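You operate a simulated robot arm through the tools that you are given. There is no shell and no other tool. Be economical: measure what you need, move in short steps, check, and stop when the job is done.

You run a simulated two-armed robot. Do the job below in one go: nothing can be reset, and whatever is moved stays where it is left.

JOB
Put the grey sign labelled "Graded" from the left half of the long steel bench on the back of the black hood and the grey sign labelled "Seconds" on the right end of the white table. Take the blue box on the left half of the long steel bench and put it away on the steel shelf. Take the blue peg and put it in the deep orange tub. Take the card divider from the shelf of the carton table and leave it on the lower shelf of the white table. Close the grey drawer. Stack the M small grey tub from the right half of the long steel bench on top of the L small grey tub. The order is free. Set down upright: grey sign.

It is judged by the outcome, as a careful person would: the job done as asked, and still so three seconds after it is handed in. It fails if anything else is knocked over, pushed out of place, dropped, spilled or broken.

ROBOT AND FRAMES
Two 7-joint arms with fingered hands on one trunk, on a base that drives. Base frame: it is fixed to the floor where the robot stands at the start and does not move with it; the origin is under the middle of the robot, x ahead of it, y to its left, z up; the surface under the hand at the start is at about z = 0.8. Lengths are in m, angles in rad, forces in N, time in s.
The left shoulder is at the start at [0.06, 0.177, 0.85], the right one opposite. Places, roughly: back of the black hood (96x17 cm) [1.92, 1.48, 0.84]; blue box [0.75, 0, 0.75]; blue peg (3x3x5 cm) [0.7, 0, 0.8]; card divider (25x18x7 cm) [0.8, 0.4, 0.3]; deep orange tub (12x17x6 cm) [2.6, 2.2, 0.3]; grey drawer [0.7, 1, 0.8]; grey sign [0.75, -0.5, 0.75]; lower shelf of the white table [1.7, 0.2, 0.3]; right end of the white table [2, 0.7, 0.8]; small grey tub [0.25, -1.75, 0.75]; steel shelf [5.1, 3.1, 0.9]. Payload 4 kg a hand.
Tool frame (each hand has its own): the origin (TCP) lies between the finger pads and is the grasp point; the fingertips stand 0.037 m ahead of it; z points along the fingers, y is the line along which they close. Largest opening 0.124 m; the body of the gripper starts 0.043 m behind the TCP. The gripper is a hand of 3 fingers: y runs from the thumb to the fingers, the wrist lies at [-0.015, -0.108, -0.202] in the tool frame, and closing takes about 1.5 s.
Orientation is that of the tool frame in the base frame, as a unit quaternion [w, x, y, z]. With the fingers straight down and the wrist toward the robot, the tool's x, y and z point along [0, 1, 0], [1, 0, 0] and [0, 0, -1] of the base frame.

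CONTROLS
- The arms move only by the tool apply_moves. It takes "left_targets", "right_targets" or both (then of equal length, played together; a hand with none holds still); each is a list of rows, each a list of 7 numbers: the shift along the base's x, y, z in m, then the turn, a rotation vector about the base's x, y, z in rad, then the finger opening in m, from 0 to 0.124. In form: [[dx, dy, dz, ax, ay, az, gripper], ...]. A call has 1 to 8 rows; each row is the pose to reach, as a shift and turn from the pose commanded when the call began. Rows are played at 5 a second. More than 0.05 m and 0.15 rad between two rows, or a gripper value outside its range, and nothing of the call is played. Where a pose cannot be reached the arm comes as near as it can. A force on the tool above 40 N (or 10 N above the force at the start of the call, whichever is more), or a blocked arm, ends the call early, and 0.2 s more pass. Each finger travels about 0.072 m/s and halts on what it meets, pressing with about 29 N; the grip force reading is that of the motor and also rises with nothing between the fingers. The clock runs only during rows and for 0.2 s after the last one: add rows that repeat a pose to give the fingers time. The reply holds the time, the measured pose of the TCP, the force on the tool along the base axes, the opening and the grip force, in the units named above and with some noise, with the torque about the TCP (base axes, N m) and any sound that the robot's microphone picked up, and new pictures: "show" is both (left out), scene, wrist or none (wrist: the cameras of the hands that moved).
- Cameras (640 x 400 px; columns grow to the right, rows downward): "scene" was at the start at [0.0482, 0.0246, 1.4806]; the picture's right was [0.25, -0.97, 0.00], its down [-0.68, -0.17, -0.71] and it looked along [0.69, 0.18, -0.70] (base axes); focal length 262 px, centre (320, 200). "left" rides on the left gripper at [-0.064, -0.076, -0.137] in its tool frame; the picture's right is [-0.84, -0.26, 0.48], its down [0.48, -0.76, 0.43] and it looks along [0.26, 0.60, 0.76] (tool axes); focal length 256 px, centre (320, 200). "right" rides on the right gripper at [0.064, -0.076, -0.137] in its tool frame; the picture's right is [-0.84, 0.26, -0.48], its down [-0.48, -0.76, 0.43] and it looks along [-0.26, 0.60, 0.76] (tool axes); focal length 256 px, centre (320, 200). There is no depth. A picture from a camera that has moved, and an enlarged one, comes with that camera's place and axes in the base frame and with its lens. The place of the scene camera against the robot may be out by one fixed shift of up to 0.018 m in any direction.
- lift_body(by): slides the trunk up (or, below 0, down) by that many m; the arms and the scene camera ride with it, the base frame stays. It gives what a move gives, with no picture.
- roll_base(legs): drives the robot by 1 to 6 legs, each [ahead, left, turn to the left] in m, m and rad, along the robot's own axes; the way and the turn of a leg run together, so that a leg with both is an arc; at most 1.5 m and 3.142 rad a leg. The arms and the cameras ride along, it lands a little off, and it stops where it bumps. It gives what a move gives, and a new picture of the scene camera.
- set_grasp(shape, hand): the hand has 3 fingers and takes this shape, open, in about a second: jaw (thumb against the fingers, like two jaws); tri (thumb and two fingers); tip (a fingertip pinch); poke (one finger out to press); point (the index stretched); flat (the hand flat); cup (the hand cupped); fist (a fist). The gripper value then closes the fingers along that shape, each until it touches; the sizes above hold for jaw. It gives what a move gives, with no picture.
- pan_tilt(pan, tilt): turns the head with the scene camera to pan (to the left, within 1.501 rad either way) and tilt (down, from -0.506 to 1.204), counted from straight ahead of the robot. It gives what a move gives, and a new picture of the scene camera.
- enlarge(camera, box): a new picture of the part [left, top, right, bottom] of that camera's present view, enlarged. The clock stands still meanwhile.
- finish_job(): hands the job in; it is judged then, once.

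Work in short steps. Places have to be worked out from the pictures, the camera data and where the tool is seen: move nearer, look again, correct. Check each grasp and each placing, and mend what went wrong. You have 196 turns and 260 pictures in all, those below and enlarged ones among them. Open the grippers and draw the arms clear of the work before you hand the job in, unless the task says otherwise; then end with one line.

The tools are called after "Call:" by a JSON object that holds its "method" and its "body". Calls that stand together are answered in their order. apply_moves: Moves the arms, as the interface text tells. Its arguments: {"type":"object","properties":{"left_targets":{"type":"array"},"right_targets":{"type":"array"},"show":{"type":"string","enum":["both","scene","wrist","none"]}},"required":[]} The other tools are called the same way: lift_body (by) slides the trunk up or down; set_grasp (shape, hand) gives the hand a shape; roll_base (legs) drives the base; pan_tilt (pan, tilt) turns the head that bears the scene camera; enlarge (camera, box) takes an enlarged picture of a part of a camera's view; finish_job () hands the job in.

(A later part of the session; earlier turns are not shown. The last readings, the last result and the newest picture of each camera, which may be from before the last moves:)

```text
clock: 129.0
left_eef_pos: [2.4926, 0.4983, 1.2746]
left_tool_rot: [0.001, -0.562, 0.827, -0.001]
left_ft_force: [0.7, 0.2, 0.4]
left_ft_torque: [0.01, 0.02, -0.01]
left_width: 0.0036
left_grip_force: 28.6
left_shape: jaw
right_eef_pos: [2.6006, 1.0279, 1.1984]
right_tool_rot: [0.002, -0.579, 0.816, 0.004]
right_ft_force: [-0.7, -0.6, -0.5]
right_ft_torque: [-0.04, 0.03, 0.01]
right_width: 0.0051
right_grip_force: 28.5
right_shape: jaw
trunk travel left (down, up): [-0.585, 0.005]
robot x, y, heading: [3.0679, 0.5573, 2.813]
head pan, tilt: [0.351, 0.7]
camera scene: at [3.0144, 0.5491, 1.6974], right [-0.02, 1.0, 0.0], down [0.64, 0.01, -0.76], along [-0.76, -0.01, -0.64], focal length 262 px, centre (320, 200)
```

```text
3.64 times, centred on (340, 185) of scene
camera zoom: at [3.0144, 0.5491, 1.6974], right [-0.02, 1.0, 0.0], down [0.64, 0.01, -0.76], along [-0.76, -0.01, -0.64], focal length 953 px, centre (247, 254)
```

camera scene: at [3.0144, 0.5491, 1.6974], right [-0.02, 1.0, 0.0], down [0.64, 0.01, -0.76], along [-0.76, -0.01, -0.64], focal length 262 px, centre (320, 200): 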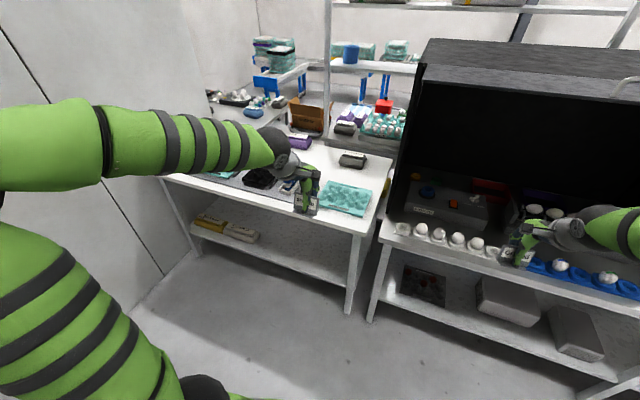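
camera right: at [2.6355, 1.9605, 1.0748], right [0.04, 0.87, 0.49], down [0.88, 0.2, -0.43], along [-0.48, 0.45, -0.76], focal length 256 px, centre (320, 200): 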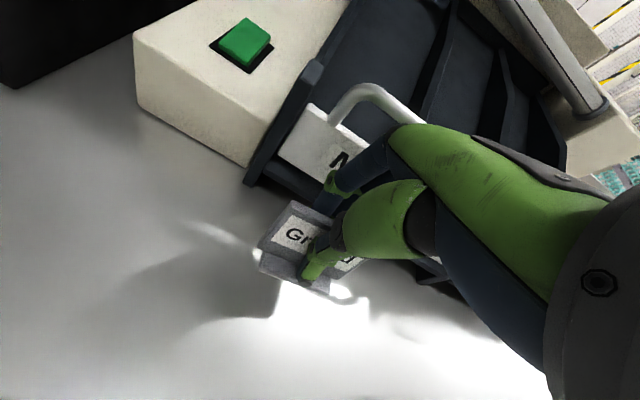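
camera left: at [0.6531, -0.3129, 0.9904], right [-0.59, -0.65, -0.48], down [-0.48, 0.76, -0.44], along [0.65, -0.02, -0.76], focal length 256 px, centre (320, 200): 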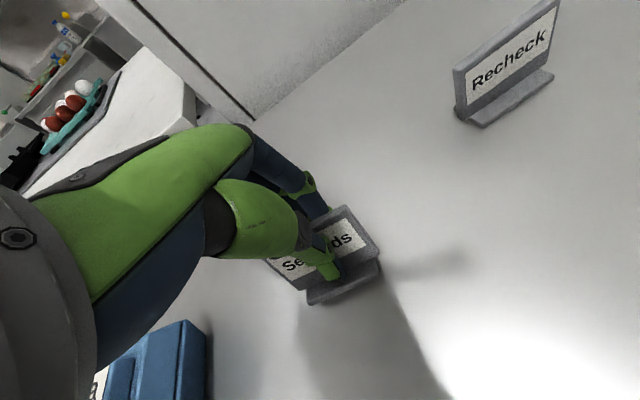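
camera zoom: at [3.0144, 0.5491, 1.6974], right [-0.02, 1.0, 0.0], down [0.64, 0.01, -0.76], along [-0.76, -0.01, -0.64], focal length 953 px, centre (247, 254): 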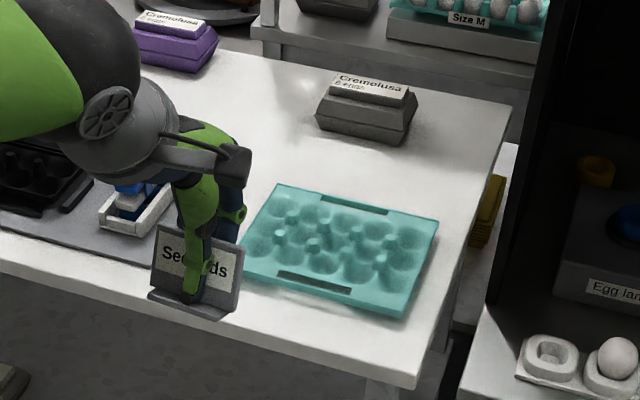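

The front strip of the white table's right end, in front of the teal tray, is free. I move the base ahead 0.25.

Call:
{"method": "roll_base", "body": {"legs": [[0.25, 0, 0]]}}

```text
clock: 130.8
left_eef_pos: [2.2569, 0.579, 1.2729]
left_tool_rot: [0.001, -0.561, 0.828, -0.001]
left_ft_force: [0.5, -0.7, -0.1]
left_ft_torque: [-0.03, 0.0, -0.01]
left_width: 0.0036
left_grip_force: 28.9
left_shape: jaw
right_eef_pos: [2.3649, 1.1105, 1.1979]
right_tool_rot: [0.002, -0.578, 0.816, 0.004]
right_ft_force: [0.6, 0.0, -1.1]
right_ft_torque: [0.0, -0.02, 0.02]
right_width: 0.005
right_grip_force: 28.5
right_shape: jaw
trunk travel left (down, up): [-0.585, 0.005]
robot x, y, heading: [2.8383, 0.637, 2.814]
head pan, tilt: [0.351, 0.7]
camera scene: at [2.7775, 0.6306, 1.6974], right [-0.02, 1.0, 0.0], down [0.64, 0.01, -0.76], along [-0.76, -0.01, -0.64], focal length 262 px, centre (320, 200)
```

scene: 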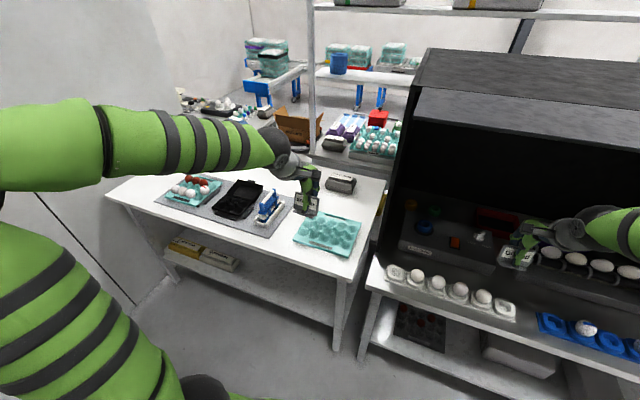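

I bring the left hand above the strip at about [2.095,0.625] and lower it partway, then look.

Call:
{"method": "apply_moves", "body": {"left_targets": [[-0.04, 0.012, -0.02, 0, 0, 0, 0], [-0.08, 0.024, -0.045, 0, 0, 0, 0], [-0.12, 0.036, -0.07, 0, 0, 0, 0], [-0.15, 0.043, -0.105, 0, 0, 0.02, 0], [-0.162, 0.047, -0.15, 0, 0, 0.036, 0], [-0.162, 0.047, -0.2, 0, 0, 0.036, 0], [-0.162, 0.047, -0.25, 0, 0, 0.036, 0], [-0.162, 0.047, -0.3, 0, 0, 0.036, 0]]}}

Call:
{"method": "enlarge", "body": {"camera": "left", "box": [240, 180, 460, 330]}}

```text
clock: 132.6
left_eef_pos: [2.0962, 0.6236, 0.9739]
left_tool_rot: [0.0, -0.576, 0.817, 0.001]
left_ft_force: [0.8, 0.5, -1.2]
left_ft_torque: [-0.01, -0.01, 0.02]
left_width: 0.0036
left_grip_force: 28.9
left_shape: jaw
right_eef_pos: [2.3645, 1.1084, 1.1986]
right_tool_rot: [0.001, -0.578, 0.816, 0.003]
right_ft_force: [-0.2, 0.0, -0.5]
right_ft_torque: [0.03, 0.0, 0.0]
right_width: 0.005
right_grip_force: 29.0
right_shape: jaw
trunk travel left (down, up): [-0.585, 0.005]
robot x, y, heading: [2.8395, 0.6339, 2.813]
head pan, tilt: [0.351, 0.7]
camera scene: at [2.7778, 0.6304, 1.6975], right [-0.02, 1.0, 0.0], down [0.64, 0.01, -0.76], along [-0.76, -0.01, -0.64], focal length 262 px, centre (320, 200)
camera left: at [2.1891, 0.6584, 1.1101], right [0.52, 0.7, -0.48], down [0.55, -0.71, -0.43], along [-0.65, -0.04, -0.76], focal length 256 px, centre (320, 200)
```

scene: 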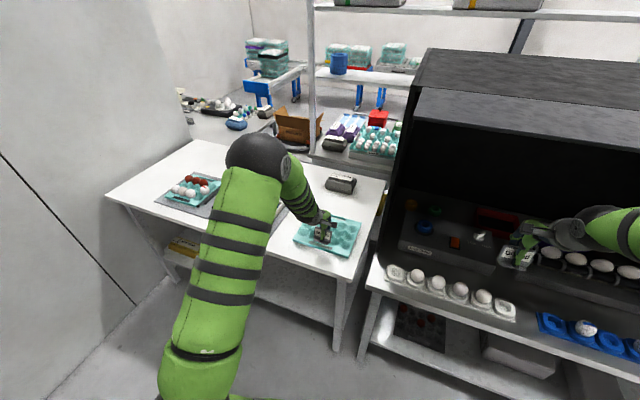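
left: 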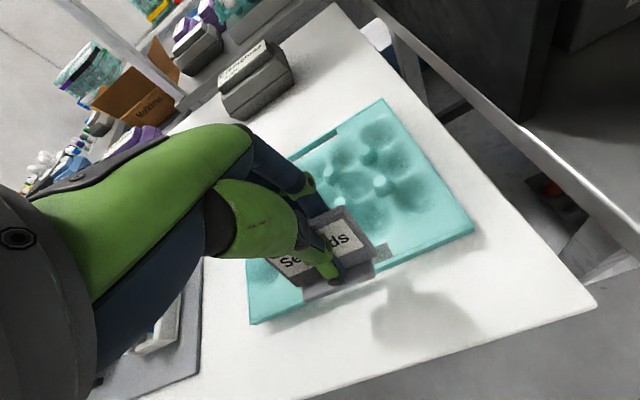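

```text
2.67 times, centred on (350, 255) of left
camera zoom: at [2.1891, 0.6584, 1.1101], right [0.52, 0.7, -0.48], down [0.55, -0.71, -0.43], along [-0.65, -0.04, -0.76], focal length 683 px, centre (240, 53)
```

zoom: 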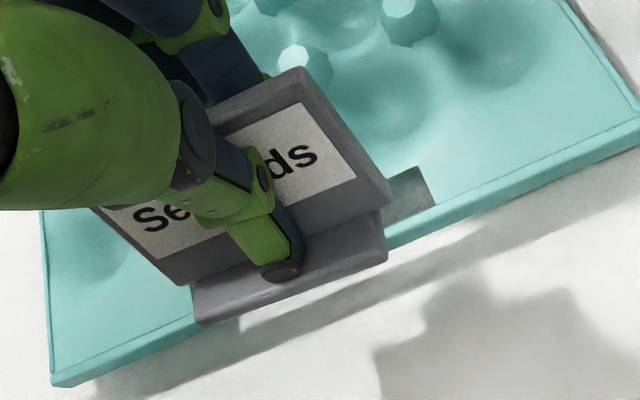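

The strip in front of the tray is ~9 cm; I shift 2 cm toward the aisle and lower gently to contact.

Call:
{"method": "apply_moves", "body": {"left_targets": [[0.021, -0.007, -0.03, 0, 0, 0, 0], [0.021, -0.007, -0.06, 0, 0, 0, 0], [0.021, -0.007, -0.075, 0, 0, 0, 0], [0.021, -0.007, -0.085, 0, 0, 0, 0]], "show": "wrist"}}

```text
clock: 133.6
left_eef_pos: [2.1126, 0.6195, 0.9027]
left_tool_rot: [-0.005, -0.577, 0.816, 0.008]
left_ft_force: [7.5, -3.1, 27.3]
left_ft_torque: [0.0, -0.02, 0.01]
left_width: 0.0034
left_grip_force: 28.8
left_shape: jaw
right_eef_pos: [2.3653, 1.1091, 1.1999]
right_tool_rot: [0.001, -0.579, 0.816, 0.004]
right_ft_force: [-0.4, 0.6, 0.0]
right_ft_torque: [-0.06, -0.01, -0.02]
right_width: 0.0051
right_grip_force: 29.1
right_shape: jaw
trunk travel left (down, up): [-0.585, 0.005]
robot x, y, heading: [2.8345, 0.6384, 2.809]
head pan, tilt: [0.351, 0.7]
stopped in row 4 (left hand): the force on the tool passed its limit at 47 N (the readings are from after the stop); the commanded pose is now the measured one
camera left: at [2.2083, 0.6535, 1.0379], right [0.51, 0.71, -0.49], down [0.55, -0.71, -0.45], along [-0.66, -0.04, -0.75], focal length 256 px, centre (320, 200)
```

left: 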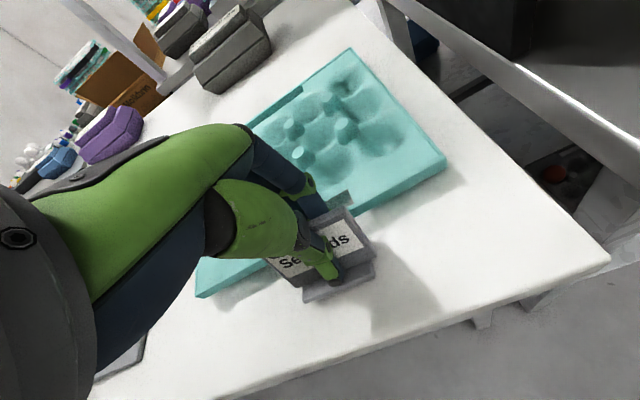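

Down on the table, well inside the edge. I relieve a little, open narrowly, and rise.

Call:
{"method": "apply_moves", "body": {"left_targets": [[0, 0, 0.003, 0, 0, 0, 0], [0, 0, 0.003, 0, 0, 0, 0.01], [0, 0, 0.003, 0, 0, 0, 0.025], [0, 0, 0.003, 0, 0, 0, 0.035], [0, 0, 0.003, 0, 0, 0, 0.035], [0, 0, 0.04, 0, 0, 0, 0.04], [0, 0, 0.085, 0, 0, 0, 0.04], [0, 0, 0.13, 0, 0, 0, 0.04]], "show": "wrist"}}

```text
clock: 135.4
left_eef_pos: [2.1169, 0.6194, 1.0292]
left_tool_rot: [-0.003, -0.577, 0.817, 0.005]
left_ft_force: [-0.3, -0.8, 0.6]
left_ft_torque: [0.03, -0.03, -0.01]
left_width: 0.0396
left_grip_force: 0.1
left_shape: jaw
right_eef_pos: [2.3659, 1.1098, 1.1979]
right_tool_rot: [0.001, -0.577, 0.816, 0.005]
right_ft_force: [-0.1, -0.7, -1.0]
right_ft_torque: [0.02, 0.01, 0.0]
right_width: 0.0051
right_grip_force: 29.3
right_shape: jaw
trunk travel left (down, up): [-0.585, 0.005]
robot x, y, heading: [2.8399, 0.6368, 2.812]
head pan, tilt: [0.351, 0.7]
camera left: at [2.2105, 0.6543, 1.165], right [0.52, 0.71, -0.49], down [0.55, -0.71, -0.44], along [-0.66, -0.04, -0.75], focal length 256 px, centre (320, 200)
```

left: 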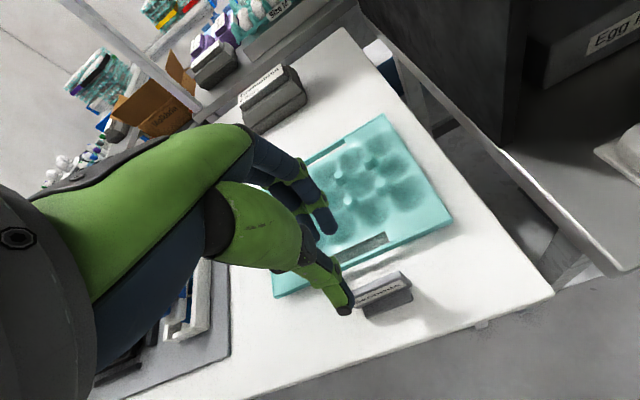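

Seconds stands upright on the white table. I retract the left hand and lower the right to z≈1.06 before entering the hood.

Call:
{"method": "apply_moves", "body": {"left_targets": [[0.02, -0.007, 0.045, 0, 0, 0, 0.04], [0.05, -0.015, 0.08, 0, 0, 0, 0.04], [0.09, -0.03, 0.11, 0, 0, 0, 0.04], [0.13, -0.043, 0.14, 0, 0, 0, 0.04], [0.17, -0.057, 0.17, 0, 0, 0, 0.04], [0.21, -0.07, 0.19, 0, 0, 0, 0.04]], "right_targets": [[0, 0, -0.03, 0, 0, 0, 0], [0, 0, -0.06, 0, 0, 0, 0], [0, 0, -0.09, 0, 0, 0, 0], [0, 0, -0.12, 0, 0, 0, 0], [0, 0, -0.14, 0, 0, 0, 0], [0, 0, -0.14, 0, 0, 0, 0]], "show": "none"}}

Call:
{"method": "pan_tilt", "body": {"pan": -0.2, "tilt": 0.65}}

```text
refused: row 3 steps farther than a row can; nothing moved
```

```text
clock: 136.3
left_eef_pos: [2.1162, 0.6195, 1.0281]
left_tool_rot: [-0.003, -0.576, 0.817, 0.004]
left_ft_force: [1.0, -0.8, 0.4]
left_ft_torque: [-0.01, 0.03, -0.03]
left_width: 0.0398
left_grip_force: 0.1
left_shape: jaw
right_eef_pos: [2.3668, 1.1089, 1.1987]
right_tool_rot: [0.001, -0.577, 0.816, 0.003]
right_ft_force: [0.5, -0.1, -0.9]
right_ft_torque: [-0.03, -0.02, 0.0]
right_width: 0.0052
right_grip_force: 29.1
right_shape: jaw
trunk travel left (down, up): [-0.585, 0.005]
robot x, y, heading: [2.8361, 0.6378, 2.81]
head pan, tilt: [-0.201, 0.649]
camera scene: at [2.7889, 0.6757, 1.7018], right [0.51, 0.86, 0.0], down [0.52, -0.31, -0.8], along [-0.69, 0.4, -0.6], focal length 262 px, centre (320, 200)
```

scene: 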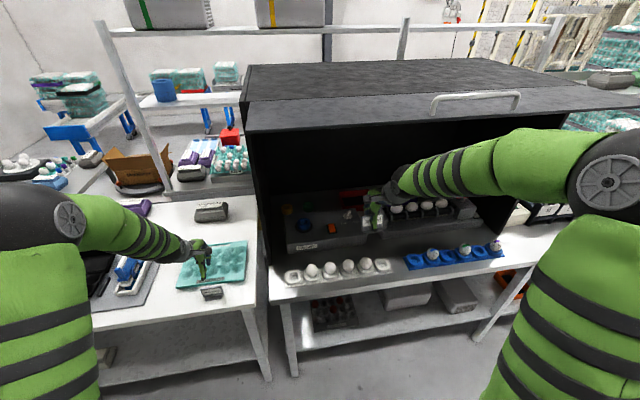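

I retract the left hand in smaller steps, then lower the whole trunk so the right elbow stays clear of the hood's lip.

Call:
{"method": "apply_moves", "body": {"left_targets": [[0.01, -0.003, 0.045, 0, 0, 0, 0.04], [0.04, -0.013, 0.08, 0, 0, 0, 0.04], [0.075, -0.025, 0.11, 0, 0, 0, 0.04], [0.11, -0.037, 0.14, 0, 0, 0, 0.04], [0.145, -0.048, 0.17, 0, 0, 0, 0.04], [0.18, -0.06, 0.2, 0, 0, 0, 0.04], [0.21, -0.07, 0.22, 0, 0, 0, 0.04]], "show": "none"}}

Call:
{"method": "lift_body", "body": {"by": -0.14}}

Call:
{"method": "roll_base", "body": {"legs": [[0.23, 0, 0]]}}

```text
clock: 138.1
left_eef_pos: [2.3112, 0.4894, 1.2281]
left_tool_rot: [0.013, -0.638, 0.77, -0.02]
left_ft_force: [0.1, -0.9, 0.4]
left_ft_torque: [-0.01, -0.03, -0.02]
left_width: 0.0399
left_grip_force: 0.2
left_shape: jaw
right_eef_pos: [2.3665, 1.1109, 1.1975]
right_tool_rot: [0.002, -0.578, 0.816, 0.003]
right_ft_force: [-0.1, 0.4, 0.1]
right_ft_torque: [-0.03, -0.01, 0.0]
right_width: 0.005
right_grip_force: 29.0
right_shape: jaw
trunk travel left (down, up): [-0.585, 0.005]
robot x, y, heading: [2.8334, 0.6364, 2.808]
head pan, tilt: [-0.201, 0.649]
stopped in row 7 (left hand): the arm was blocked; the commanded pose is now the measured one
```

```text
clock: 139.8
left_eef_pos: [2.3104, 0.4896, 1.0868]
left_tool_rot: [0.013, -0.638, 0.77, -0.019]
left_ft_force: [-0.3, 0.4, -0.5]
left_ft_torque: [0.0, 0.0, -0.04]
left_width: 0.0397
left_grip_force: 0.1
left_shape: jaw
right_eef_pos: [2.3646, 1.1092, 1.0585]
right_tool_rot: [0.002, -0.578, 0.816, 0.003]
right_ft_force: [0.0, -0.5, -1.1]
right_ft_torque: [-0.03, 0.01, 0.0]
right_width: 0.0051
right_grip_force: 28.7
right_shape: jaw
trunk travel left (down, up): [-0.445, 0.145]
robot x, y, heading: [2.8353, 0.6388, 2.809]
head pan, tilt: [-0.201, 0.649]
```

```text
clock: 141.5
left_eef_pos: [2.0933, 0.5658, 1.0868]
left_tool_rot: [0.014, -0.637, 0.771, -0.019]
left_ft_force: [0.3, 1.0, 0.1]
left_ft_torque: [0.01, 0.0, 0.0]
left_width: 0.0398
left_grip_force: 0.0
left_shape: jaw
right_eef_pos: [2.1478, 1.1859, 1.0575]
right_tool_rot: [0.002, -0.578, 0.816, 0.004]
right_ft_force: [-0.3, -0.1, -0.2]
right_ft_torque: [-0.01, 0.01, 0.02]
right_width: 0.0049
right_grip_force: 28.6
right_shape: jaw
trunk travel left (down, up): [-0.445, 0.145]
robot x, y, heading: [2.6182, 0.7129, 2.805]
head pan, tilt: [-0.201, 0.649]
camera scene: at [2.5703, 0.7517, 1.5617], right [0.51, 0.86, 0.0], down [0.52, -0.31, -0.8], along [-0.68, 0.41, -0.61], focal length 262 px, centre (320, 200)
```

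scene: 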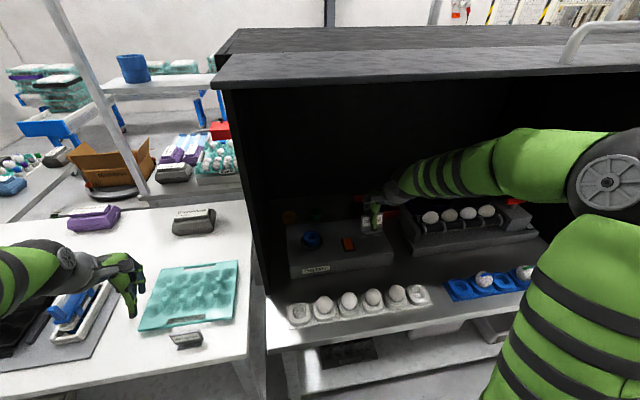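

Clear. I enlarge the back strip again from this nearer vantage to fix the target.

Call:
{"method": "enlarge", "body": {"camera": "scene", "box": [260, 180, 420, 280]}}

Call:
{"method": "enlarge", "body": {"camera": "right", "box": [0, 0, 640, 400]}}

```text
4.00 times, centred on (340, 230) of scene
camera zoom: at [2.5703, 0.7517, 1.5617], right [0.51, 0.86, 0.0], down [0.52, -0.31, -0.8], along [-0.68, 0.41, -0.61], focal length 1048 px, centre (240, 80)
```

zoom: 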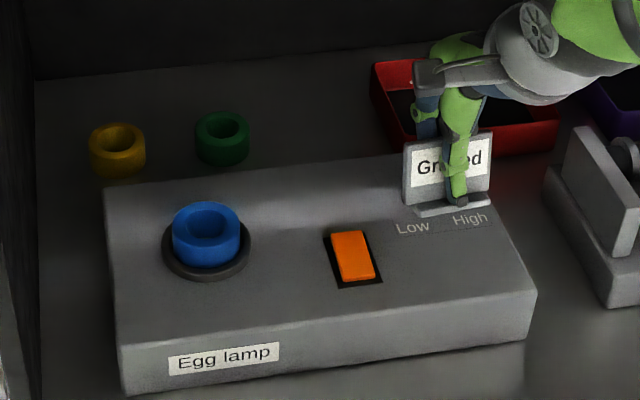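

```text
1.00 times, centred on (320, 200) of right (not enlarged: the box is as wide or as high as the picture)
camera zoom: at [2.1969, 1.0991, 1.194], right [0.04, 0.87, 0.49], down [0.88, 0.21, -0.43], along [-0.48, 0.45, -0.76], focal length 256 px, centre (320, 200)
```

zoom: 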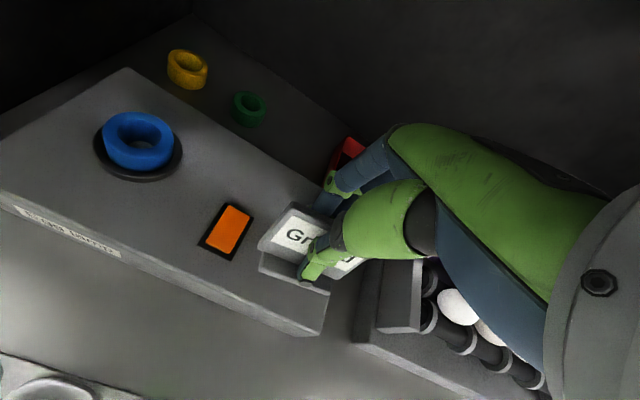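

Target between green cup and red tray: about [1.84,1.275]. I nudge the base ahead 5 cm and extend the arm over it.

Call:
{"method": "roll_base", "body": {"legs": [[0.05, 0, 0]]}}

Call:
{"method": "apply_moves", "body": {"right_targets": [[-0.043, 0.012, 0, 0, 0, 0, 0], [-0.086, 0.025, 0, 0, 0, 0, 0], [-0.129, 0.038, 0, 0, 0, 0, 0], [-0.172, 0.05, 0, 0, 0, 0, 0], [-0.215, 0.063, 0, 0, 0, 0, 0], [-0.255, 0.073, 0, 0, 0, 0, 0]]}}

```text
clock: 142.5
left_eef_pos: [2.0451, 0.5829, 1.0876]
left_tool_rot: [0.014, -0.636, 0.771, -0.02]
left_ft_force: [0.1, 0.4, -0.4]
left_ft_torque: [0.02, -0.04, 0.02]
left_width: 0.0402
left_grip_force: 0.1
left_shape: jaw
right_eef_pos: [2.0993, 1.2029, 1.059]
right_tool_rot: [0.002, -0.577, 0.817, 0.003]
right_ft_force: [-0.6, 0.7, -0.1]
right_ft_torque: [0.02, 0.02, 0.02]
right_width: 0.0053
right_grip_force: 29.1
right_shape: jaw
trunk travel left (down, up): [-0.445, 0.145]
robot x, y, heading: [2.5698, 0.7318, 2.809]
head pan, tilt: [-0.201, 0.649]
camera scene: at [2.5221, 0.7685, 1.5617], right [0.51, 0.86, 0.0], down [0.52, -0.31, -0.8], along [-0.68, 0.41, -0.61], focal length 262 px, centre (320, 200)
```

scene: 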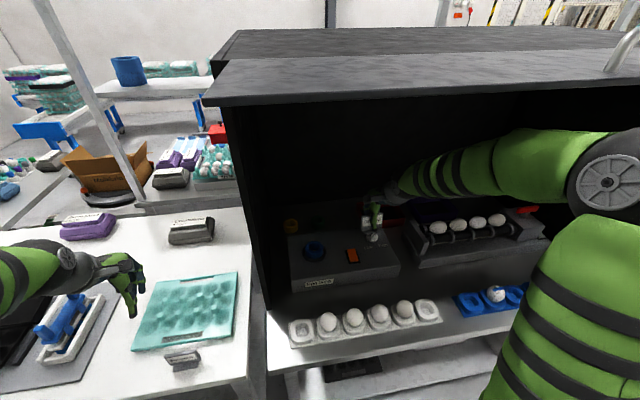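

```text
clock: 143.9
left_eef_pos: [2.0444, 0.582, 1.0887]
left_tool_rot: [0.014, -0.637, 0.771, -0.019]
left_ft_force: [-0.3, 0.3, 0.9]
left_ft_torque: [0.02, -0.05, -0.01]
left_width: 0.0398
left_grip_force: 0.1
left_shape: jaw
right_eef_pos: [1.8454, 1.2758, 1.0575]
right_tool_rot: [0.001, -0.577, 0.817, 0.004]
right_ft_force: [0.2, -0.7, -0.9]
right_ft_torque: [-0.01, 0.02, 0.01]
right_width: 0.0052
right_grip_force: 29.2
right_shape: jaw
trunk travel left (down, up): [-0.445, 0.145]
robot x, y, heading: [2.5709, 0.7271, 2.803]
head pan, tilt: [-0.201, 0.649]
camera scene: at [2.5225, 0.7683, 1.5617], right [0.51, 0.86, 0.0], down [0.52, -0.31, -0.8], along [-0.68, 0.41, -0.61], focal length 262 px, centre (320, 200)
camera right: at [1.8944, 1.1882, 1.1936], right [0.04, 0.87, 0.49], down [0.88, 0.2, -0.43], along [-0.48, 0.45, -0.76], focal length 256 px, centre (320, 200)
```

scene: 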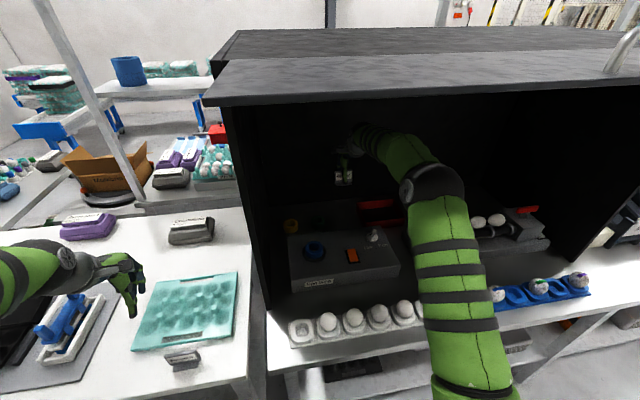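
right: 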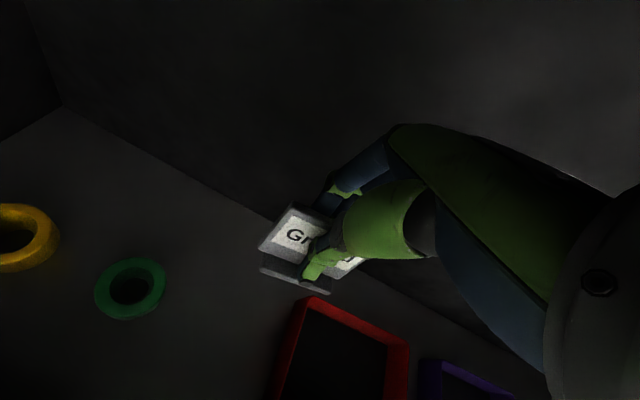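

Alignment is good: sign between green cup and red tray with ~3–4 cm margins. I lower to contact.

Call:
{"method": "apply_moves", "body": {"right_targets": [[0, -0.003, -0.045, 0, 0, 0, 0], [0, -0.003, -0.09, 0, 0, 0, 0], [0, -0.003, -0.13, 0, 0, 0, 0], [0, -0.003, -0.148, 0, 0, 0, 0], [0, -0.003, -0.158, 0, 0, 0, 0], [0, -0.003, -0.165, 0, 0, 0, 0]], "show": "wrist"}}

```text
clock: 145.3
left_eef_pos: [2.0473, 0.5811, 1.0898]
left_tool_rot: [0.013, -0.637, 0.771, -0.019]
left_ft_force: [-0.2, 0.0, -0.5]
left_ft_torque: [0.03, 0.02, 0.0]
left_width: 0.0401
left_grip_force: 0.1
left_shape: jaw
right_eef_pos: [1.8445, 1.2703, 0.8986]
right_tool_rot: [-0.001, -0.578, 0.816, 0.008]
right_ft_force: [2.4, -3.6, 20.6]
right_ft_torque: [0.24, 0.2, 0.03]
right_width: 0.0052
right_grip_force: 29.0
right_shape: jaw
trunk travel left (down, up): [-0.445, 0.145]
robot x, y, heading: [2.5722, 0.7309, 2.81]
head pan, tilt: [-0.201, 0.649]
camera right: at [1.8951, 1.1837, 1.0341], right [0.04, 0.87, 0.49], down [0.87, 0.21, -0.44], along [-0.49, 0.45, -0.75], focal length 256 px, centre (320, 200)
```

right: 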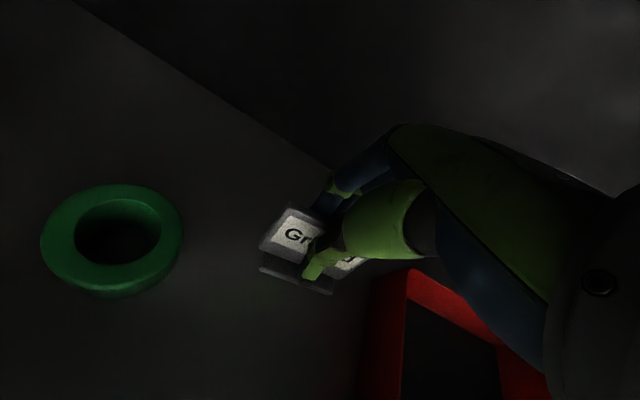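

Touching the floor of the hood (20 N). I relieve, open narrowly and rise.

Call:
{"method": "apply_moves", "body": {"right_targets": [[0, 0, 0.005, 0, 0, 0, 0], [0, 0, 0.005, 0, 0, 0, 0.01], [0, 0, 0.005, 0, 0, 0, 0.025], [0, 0, 0.005, 0, 0, 0, 0.035], [0, 0, 0.005, 0, 0, 0, 0.035], [0, 0, 0.05, 0, 0, 0, 0.04], [0, 0, 0.095, 0, 0, 0, 0.04], [0, 0, 0.14, 0, 0, 0, 0.04]], "show": "wrist"}}

```text
clock: 147.1
left_eef_pos: [2.0456, 0.5822, 1.0865]
left_tool_rot: [0.013, -0.636, 0.771, -0.019]
left_ft_force: [-0.5, -0.1, -0.4]
left_ft_torque: [-0.01, -0.01, -0.01]
left_width: 0.04
left_grip_force: 0.1
left_shape: jaw
right_eef_pos: [1.8468, 1.2731, 1.0349]
right_tool_rot: [0.001, -0.577, 0.816, 0.005]
right_ft_force: [-0.1, 0.3, 0.7]
right_ft_torque: [0.0, 0.03, 0.01]
right_width: 0.0398
right_grip_force: 0.1
right_shape: jaw
trunk travel left (down, up): [-0.445, 0.145]
robot x, y, heading: [2.569, 0.7286, 2.804]
head pan, tilt: [-0.201, 0.649]
camera right: at [1.8957, 1.1867, 1.171], right [0.04, 0.87, 0.49], down [0.88, 0.21, -0.43], along [-0.48, 0.45, -0.76], focal length 256 px, centre (320, 200)
```

right: 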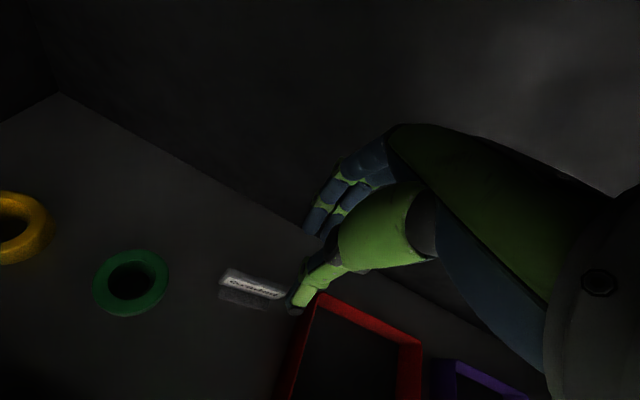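

Graded stands upright at the back of the hood. I retract and back away.

Call:
{"method": "apply_moves", "body": {"right_targets": [[0.043, -0.015, 0.02, 0, 0, 0, 0.04], [0.086, -0.03, 0.025, 0, 0, 0, 0.04], [0.13, -0.045, 0.025, 0, 0, 0, 0.04], [0.173, -0.06, 0.025, 0, 0, 0, 0.04], [0.216, -0.075, 0.025, 0, 0, 0, 0.04], [0.26, -0.09, 0.025, 0, 0, 0, 0.04], [0.3, -0.105, 0.025, 0, 0, 0, 0.04]], "show": "none"}}

Call:
{"method": "roll_base", "body": {"legs": [[-0.45, 0, 0]]}}

Call:
{"method": "pan_tilt", "body": {"pan": -0.4, "tilt": 0.8}}

```text
clock: 148.7
left_eef_pos: [2.0465, 0.5831, 1.0889]
left_tool_rot: [0.012, -0.637, 0.771, -0.019]
left_ft_force: [-0.3, -0.2, -0.2]
left_ft_torque: [-0.02, 0.03, 0.0]
left_width: 0.0398
left_grip_force: 0.0
left_shape: jaw
right_eef_pos: [2.147, 1.1676, 1.0626]
right_tool_rot: [0.001, -0.578, 0.816, 0.004]
right_ft_force: [0.2, 0.8, 0.3]
right_ft_torque: [-0.01, -0.02, 0.0]
right_width: 0.0399
right_grip_force: 0.1
right_shape: jaw
trunk travel left (down, up): [-0.445, 0.145]
robot x, y, heading: [2.5683, 0.7283, 2.804]
head pan, tilt: [-0.201, 0.649]
```

```text
clock: 151.4
left_eef_pos: [2.4744, 0.4353, 1.0883]
left_tool_rot: [0.012, -0.634, 0.773, -0.018]
left_ft_force: [-0.9, 0.7, 0.3]
left_ft_torque: [-0.02, 0.0, 0.02]
left_width: 0.0397
left_grip_force: 0.1
left_shape: jaw
right_eef_pos: [2.5773, 1.0196, 1.061]
right_tool_rot: [0.003, -0.575, 0.818, 0.005]
right_ft_force: [0.8, -0.2, 0.2]
right_ft_torque: [0.01, 0.03, -0.02]
right_width: 0.0399
right_grip_force: 0.1
right_shape: jaw
trunk travel left (down, up): [-0.445, 0.145]
robot x, y, heading: [2.9986, 0.5762, 2.8]
head pan, tilt: [-0.201, 0.649]
camera scene: at [2.9535, 0.6176, 1.5618], right [0.51, 0.86, 0.0], down [0.52, -0.31, -0.8], along [-0.68, 0.41, -0.6], focal length 262 px, centre (320, 200)
```

scene: 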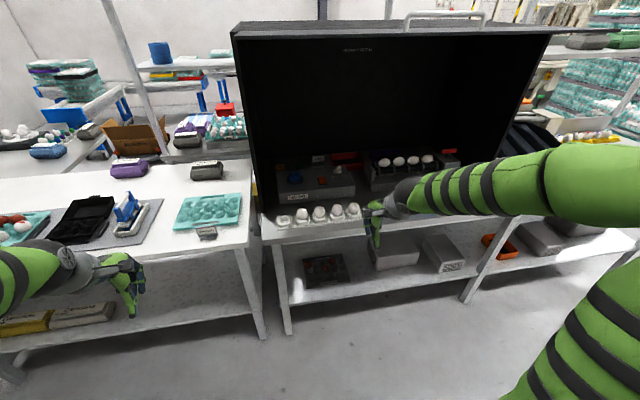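

```text
clock: 152.1
left_eef_pos: [2.4737, 0.4355, 1.0874]
left_tool_rot: [0.012, -0.634, 0.773, -0.018]
left_ft_force: [1.2, -0.4, -0.3]
left_ft_torque: [0.02, -0.01, 0.01]
left_width: 0.0398
left_grip_force: 0.1
left_shape: jaw
right_eef_pos: [2.5786, 1.0204, 1.0612]
right_tool_rot: [0.002, -0.575, 0.818, 0.004]
right_ft_force: [-0.8, 0.1, 0.2]
right_ft_torque: [-0.01, -0.06, 0.01]
right_width: 0.0398
right_grip_force: 0.0
right_shape: jaw
trunk travel left (down, up): [-0.445, 0.145]
robot x, y, heading: [3.0023, 0.5798, 2.802]
head pan, tilt: [-0.4, 0.799]
camera scene: at [2.9676, 0.6275, 1.5492], right [0.67, 0.74, 0.0], down [0.53, -0.48, -0.7], along [-0.52, 0.47, -0.72], focal length 262 px, centre (320, 200)
```

scene: 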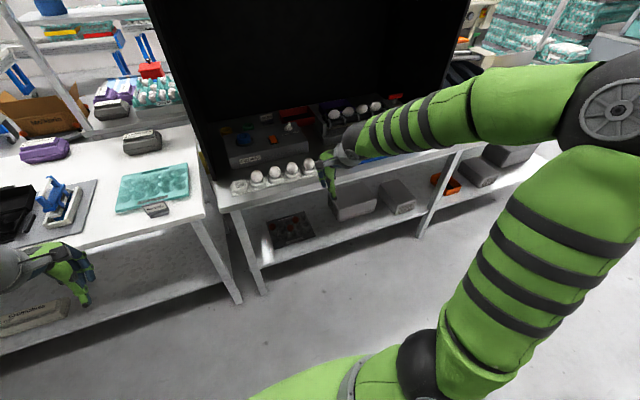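

Both signs are placed. Now I drive back the proven way for the peg and blue box: up the aisle, then reverse through the gap at the same heading as before.

Call:
{"method": "lift_body", "body": {"by": 0.14}}

Call:
{"method": "roll_base", "body": {"legs": [[0, 0, -1.576], [1.5, 0, 0], [1.5, 0, 0], [0.12, 0, -0.866]]}}

```text
clock: 153.8
left_eef_pos: [2.4731, 0.4362, 1.2283]
left_tool_rot: [0.013, -0.635, 0.772, -0.019]
left_ft_force: [0.3, 0.0, 0.4]
left_ft_torque: [0.03, 0.0, 0.01]
left_width: 0.0399
left_grip_force: 0.2
left_shape: jaw
right_eef_pos: [2.5777, 1.0204, 1.1998]
right_tool_rot: [0.003, -0.575, 0.818, 0.004]
right_ft_force: [-0.3, 0.5, 0.7]
right_ft_torque: [0.01, 0.0, -0.02]
right_width: 0.0396
right_grip_force: 0.0
right_shape: jaw
trunk travel left (down, up): [-0.585, 0.005]
robot x, y, heading: [2.9991, 0.5749, 2.801]
head pan, tilt: [-0.4, 0.799]
```

```text
clock: 174.4
left_eef_pos: [4.4061, 3.9553, 1.228]
left_tool_rot: [-0.014, 0.512, 0.859, -0.019]
left_ft_force: [0.2, 0.2, 0.6]
left_ft_torque: [-0.03, 0.03, -0.04]
left_width: 0.0399
left_grip_force: 0.1
left_shape: jaw
right_eef_pos: [4.7, 3.4397, 1.2014]
right_tool_rot: [0.004, 0.575, 0.818, -0.001]
right_ft_force: [0.0, 0.0, -0.2]
right_ft_torque: [-0.03, 0.02, 0.01]
right_width: 0.0396
right_grip_force: 0.0
right_shape: jaw
trunk travel left (down, up): [-0.585, 0.005]
robot x, y, heading: [4.0913, 3.5111, 0.351]
head pan, tilt: [-0.4, 0.799]
camera scene: at [4.1435, 3.5004, 1.6892], right [-0.05, -1.0, 0.0], down [-0.72, 0.03, -0.7], along [0.7, -0.03, -0.72], focal length 262 px, centre (320, 200)
```

scene: 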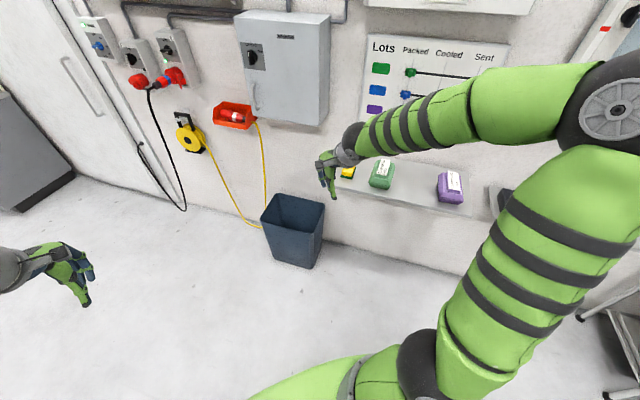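

I can see the wall shelf with boxes (the box's destination). Now I reverse through the gap along the earlier path.

Call:
{"method": "roll_base", "body": {"legs": [[-0.972, 0.756, 0], [-0.776, 0.317, 0], [0, 0, -0.69], [-1.2, -0.03, 0]]}}

```text
clock: 192.3
left_eef_pos: [1.4774, 4.4967, 1.2288]
left_tool_rot: [-0.018, 0.777, 0.629, -0.013]
left_ft_force: [-1.0, 0.2, 0.3]
left_ft_torque: [-0.02, -0.01, 0.02]
left_width: 0.04
left_grip_force: 0.1
left_shape: jaw
right_eef_pos: [1.3677, 3.9155, 1.2005]
right_tool_rot: [0.004, 0.822, 0.57, -0.002]
right_ft_force: [0.1, 0.6, 0.8]
right_ft_torque: [-0.02, 0.01, 0.02]
right_width: 0.04
right_grip_force: 0.2
right_shape: jaw
trunk travel left (down, up): [-0.585, 0.005]
robot x, y, heading: [0.9495, 4.3611, -0.353]
head pan, tilt: [-0.4, 0.799]
camera scene: at [0.9787, 4.3211, 1.6892], right [-0.68, -0.73, 0.0], down [-0.52, 0.49, -0.7], along [0.51, -0.48, -0.72], focal length 262 px, centre (320, 200)
```

scene: 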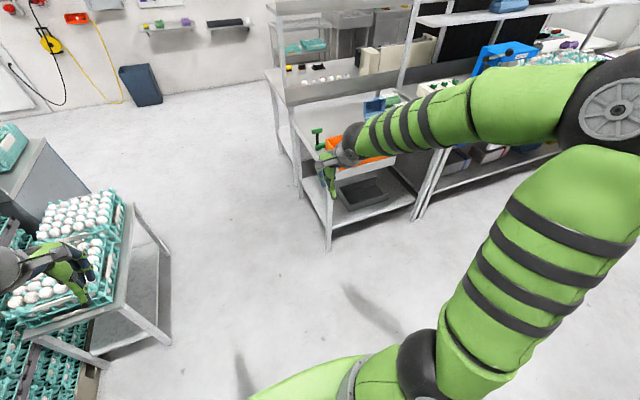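

Through. I slide sideways along the front of the bench to the grey drawer and look at it.

Call:
{"method": "roll_base", "body": {"legs": [[0, -1.5, 0], [0, -1.35, 0]]}}

Call:
{"method": "pan_tilt", "body": {"pan": -0.1, "tilt": 0.85}}

```text
clock: 206.0
left_eef_pos: [0.5231, 1.8346, 1.2283]
left_tool_rot: [-0.019, 0.774, 0.633, -0.012]
left_ft_force: [0.6, 0.2, -0.5]
left_ft_torque: [-0.02, 0.0, -0.02]
left_width: 0.04
left_grip_force: 0.1
left_shape: jaw
right_eef_pos: [0.418, 1.2494, 1.2011]
right_tool_rot: [0.004, 0.819, 0.574, -0.003]
right_ft_force: [-0.3, -0.6, 0.3]
right_ft_torque: [-0.03, 0.0, 0.02]
right_width: 0.0399
right_grip_force: 0.1
right_shape: jaw
trunk travel left (down, up): [-0.585, 0.005]
robot x, y, heading: [-0.005, 1.6921, -0.337]
head pan, tilt: [-0.4, 0.799]
camera scene: at [0.027, 1.6515, 1.6892], right [-0.67, -0.74, 0.0], down [-0.53, 0.48, -0.7], along [0.51, -0.47, -0.72], focal length 262 px, centre (320, 200)
```

scene: 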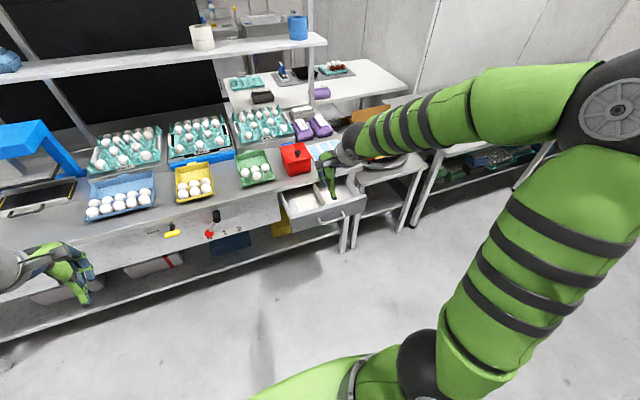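

```text
clock: 206.8
left_eef_pos: [0.5246, 1.8345, 1.2282]
left_tool_rot: [-0.018, 0.773, 0.634, -0.013]
left_ft_force: [0.1, -0.3, 0.4]
left_ft_torque: [0.01, -0.02, -0.02]
left_width: 0.0398
left_grip_force: 0.1
left_shape: jaw
right_eef_pos: [0.4185, 1.2487, 1.2018]
right_tool_rot: [0.005, 0.818, 0.575, -0.002]
right_ft_force: [-0.6, 0.5, 0.0]
right_ft_torque: [0.01, -0.01, 0.0]
right_width: 0.0399
right_grip_force: 0.2
right_shape: jaw
trunk travel left (down, up): [-0.585, 0.005]
robot x, y, heading: [-0.0024, 1.6962, -0.343]
head pan, tilt: [-0.099, 0.85]
camera scene: at [0.0383, 1.6729, 1.6852], right [-0.43, -0.9, 0.0], down [-0.68, 0.32, -0.66], along [0.6, -0.28, -0.75], focal length 262 px, centre (320, 200)
```

scene: 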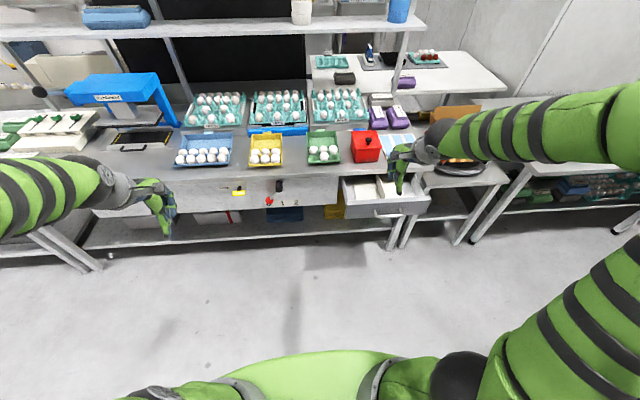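

Drawer front is at about [0.59,0.99], ~0.24 m out. I slide right 0.2, lower the trunk, close the right hand and tilt it forward to push with the fingertips.

Call:
{"method": "roll_base", "body": {"legs": [[0, -0.2, 0]]}}

Call:
{"method": "lift_body", "body": {"by": -0.35}}

Call:
{"method": "apply_moves", "body": {"right_targets": [[0, 0, 0, -0.05, -0.14, 0, 0.02], [0, 0, 0, -0.1, -0.28, 0, 0], [0, 0, 0, -0.15, -0.424, 0, 0], [0, 0, 0, -0.2, -0.565, 0, 0], [0, 0, 0, -0.25, -0.707, 0, 0], [0, 0, 0, -0.3, -0.848, 0, 0], [0, 0, 0, -0.35, -0.99, 0, 0], [0, 0, 0, -0.4, -1.13, 0, 0]]}}

```text
clock: 208.4
left_eef_pos: [0.456, 1.6469, 1.2267]
left_tool_rot: [-0.019, 0.774, 0.633, -0.013]
left_ft_force: [0.0, -0.1, 0.2]
left_ft_torque: [0.03, 0.01, -0.02]
left_width: 0.04
left_grip_force: 0.0
left_shape: jaw
right_eef_pos: [0.3517, 1.0614, 1.2018]
right_tool_rot: [0.003, 0.819, 0.573, -0.002]
right_ft_force: [0.7, 0.2, 1.1]
right_ft_torque: [0.06, -0.02, 0.03]
right_width: 0.0398
right_grip_force: 0.0
right_shape: jaw
trunk travel left (down, up): [-0.585, 0.005]
robot x, y, heading: [-0.0686, 1.5052, -0.342]
head pan, tilt: [-0.099, 0.85]
camera scene: at [-0.0286, 1.485, 1.6852], right [-0.43, -0.9, 0.0], down [-0.68, 0.32, -0.66], along [0.6, -0.28, -0.75], focal length 262 px, centre (320, 200)
```

scene: 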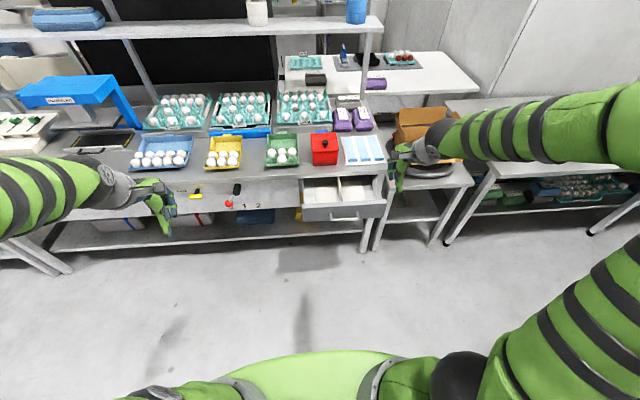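

```text
clock: 211.8
left_eef_pos: [0.4572, 1.6457, 0.8788]
left_tool_rot: [-0.019, 0.774, 0.633, -0.014]
left_ft_force: [0.1, 1.1, -0.4]
left_ft_torque: [0.01, 0.03, 0.02]
left_width: 0.0399
left_grip_force: 0.1
left_shape: jaw
right_eef_pos: [0.3513, 1.0615, 0.8512]
right_tool_rot: [0.004, 0.819, 0.574, -0.003]
right_ft_force: [-0.7, 0.1, 0.7]
right_ft_torque: [0.02, 0.0, -0.02]
right_width: 0.04
right_grip_force: 0.0
right_shape: jaw
trunk travel left (down, up): [-0.235, 0.355]
robot x, y, heading: [-0.0712, 1.5024, -0.348]
head pan, tilt: [-0.099, 0.85]
```

```text
refused: row 3 steps farther than a row can; nothing moved
```

Same tilt with slightly smaller steps, shifting to the drawer's centre.

Call:
{"method": "apply_moves", "body": {"right_targets": [[0.004, 0.01, 0, -0.046, -0.132, 0, 0.02], [0.008, 0.02, 0, -0.093, -0.264, 0, 0], [0.012, 0.03, -0.01, -0.14, -0.396, 0, 0], [0.016, 0.04, -0.02, -0.186, -0.528, 0, 0], [0.02, 0.05, -0.03, -0.233, -0.66, 0, 0], [0.024, 0.06, -0.05, -0.28, -0.792, 0, 0], [0.026, 0.07, -0.07, -0.326, -0.924, 0, 0], [0.026, 0.074, -0.1, -0.372, -1.056, 0, 0]]}}

```text
clock: 213.8
left_eef_pos: [0.457, 1.6469, 0.8791]
left_tool_rot: [-0.019, 0.773, 0.633, -0.013]
left_ft_force: [0.2, -0.5, -0.8]
left_ft_torque: [0.02, -0.03, -0.03]
left_width: 0.04
left_grip_force: 0.0
left_shape: jaw
right_eef_pos: [0.3705, 1.1071, 0.7042]
right_tool_rot: [0.318, 0.831, 0.377, 0.259]
right_ft_force: [-1.3, 0.1, 0.5]
right_ft_torque: [-0.02, -0.02, -0.01]
right_width: 0.0
right_grip_force: 29.3
right_shape: jaw
right hand out of reach, approached as far as the arm can: row 5, 6, 7, 8
trunk travel left (down, up): [-0.235, 0.355]
robot x, y, heading: [-0.0701, 1.5039, -0.34]
head pan, tilt: [-0.099, 0.85]
stopped in row 8 (right hand): the arm was blocked; the commanded pose is now the measured one
camera scene: at [-0.0288, 1.4869, 1.3354], right [-0.43, -0.9, 0.0], down [-0.68, 0.32, -0.66], along [0.6, -0.28, -0.75], focal length 262 px, centre (320, 200)
camera right: at [0.2795, 1.2422, 0.7513], right [-0.69, -0.63, 0.35], down [-0.34, -0.14, -0.93], along [0.64, -0.76, -0.12], focal length 256 px, centre (320, 200)
```

scene: 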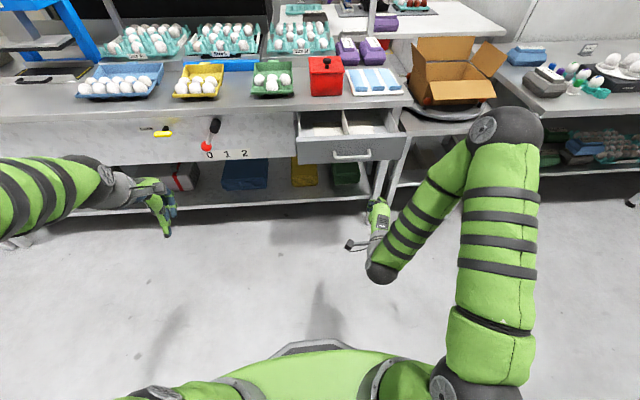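
right: 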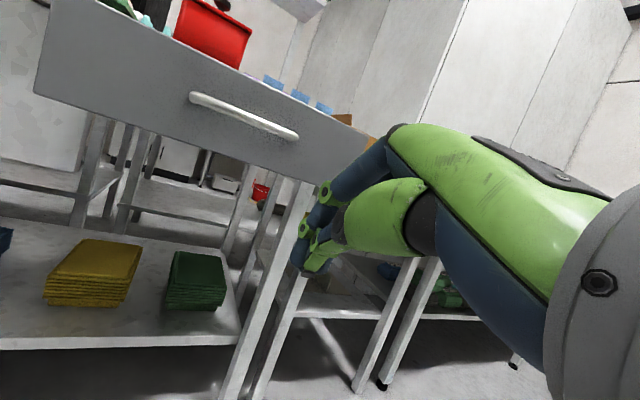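

Handle is at z≈0.78, e1≈−0.31. I raise the trunk 0.1, come 0.1 nearer, then push with the arm.

Call:
{"method": "lift_body", "body": {"by": 0.1}}

Call:
{"method": "roll_base", "body": {"legs": [[0.12, 0, 0]]}}

Call:
{"method": "apply_moves", "body": {"right_targets": [[0.042, -0.01, 0, 0, 0, 0, 0], [0.084, -0.02, 0, 0, 0, 0, 0], [0.122, -0.035, 0, 0, 0, 0, 0], [0.16, -0.048, 0, 0, 0, 0, 0], [0.198, -0.061, 0, 0, 0, 0, 0]]}}

```text
clock: 215.2
left_eef_pos: [0.4573, 1.6469, 0.9779]
left_tool_rot: [-0.019, 0.774, 0.633, -0.013]
left_ft_force: [-0.2, 0.5, 0.2]
left_ft_torque: [0.02, 0.01, -0.01]
left_width: 0.0399
left_grip_force: 0.0
left_shape: jaw
right_eef_pos: [0.3706, 1.1079, 0.803]
right_tool_rot: [0.319, 0.831, 0.376, 0.258]
right_ft_force: [1.1, -0.1, 0.2]
right_ft_torque: [-0.02, 0.02, 0.0]
right_width: 0.0004
right_grip_force: 29.1
right_shape: jaw
trunk travel left (down, up): [-0.335, 0.255]
robot x, y, heading: [-0.068, 1.5083, -0.343]
head pan, tilt: [-0.099, 0.85]
```

```text
clock: 216.4
left_eef_pos: [0.5694, 1.6075, 0.9772]
left_tool_rot: [-0.02, 0.774, 0.632, -0.013]
left_ft_force: [0.6, -0.5, 0.0]
left_ft_torque: [0.03, 0.01, 0.0]
left_width: 0.04
left_grip_force: 0.2
left_shape: jaw
right_eef_pos: [0.4822, 1.0669, 0.8029]
right_tool_rot: [0.318, 0.831, 0.377, 0.259]
right_ft_force: [0.8, 0.3, -0.6]
right_ft_torque: [0.01, -0.03, -0.01]
right_width: 0.0001
right_grip_force: 29.2
right_shape: jaw
trunk travel left (down, up): [-0.335, 0.255]
robot x, y, heading: [0.0434, 1.4648, -0.344]
head pan, tilt: [-0.099, 0.85]
camera scene: at [0.0844, 1.4463, 1.4351], right [-0.43, -0.9, 0.0], down [-0.68, 0.32, -0.66], along [0.6, -0.28, -0.75], focal length 262 px, centre (320, 200)
```

scene: 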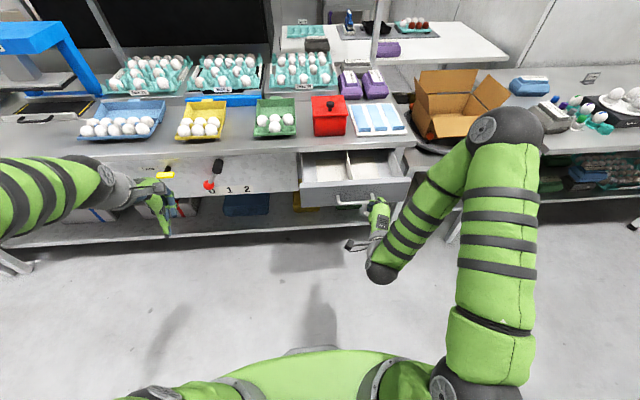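

```text
clock: 217.6
left_eef_pos: [0.5686, 1.6072, 0.9784]
left_tool_rot: [-0.019, 0.774, 0.632, -0.012]
left_ft_force: [-0.9, -0.4, 0.2]
left_ft_torque: [-0.02, -0.01, -0.02]
left_width: 0.0396
left_grip_force: 0.1
left_shape: jaw
right_eef_pos: [0.68, 1.0069, 0.8021]
right_tool_rot: [0.318, 0.831, 0.377, 0.258]
right_ft_force: [-0.5, 0.4, 0.5]
right_ft_torque: [0.01, -0.04, 0.0]
right_width: 0.0
right_grip_force: 29.0
right_shape: jaw
trunk travel left (down, up): [-0.335, 0.255]
robot x, y, heading: [0.0425, 1.4664, -0.347]
head pan, tilt: [-0.099, 0.85]
camera scene: at [0.0841, 1.4464, 1.4351], right [-0.43, -0.9, 0.0], down [-0.68, 0.32, -0.66], along [0.6, -0.28, -0.75], focal length 262 px, centre (320, 200)
camera right: at [0.5896, 1.141, 0.8491], right [-0.69, -0.63, 0.35], down [-0.34, -0.14, -0.93], along [0.64, -0.76, -0.12], focal length 256 px, centre (320, 200)
```

scene: 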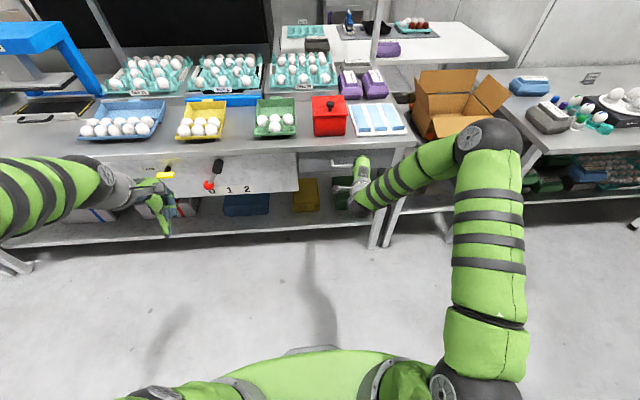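
right: 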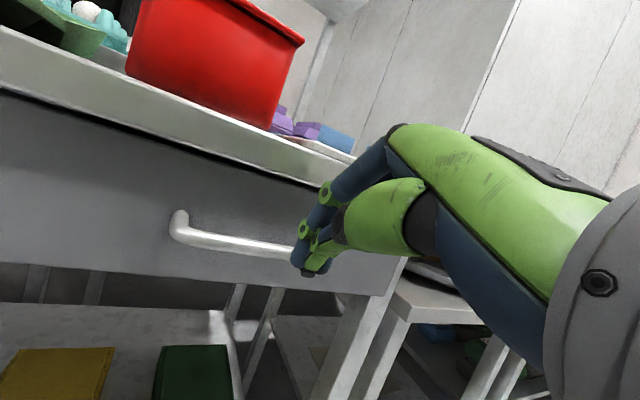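

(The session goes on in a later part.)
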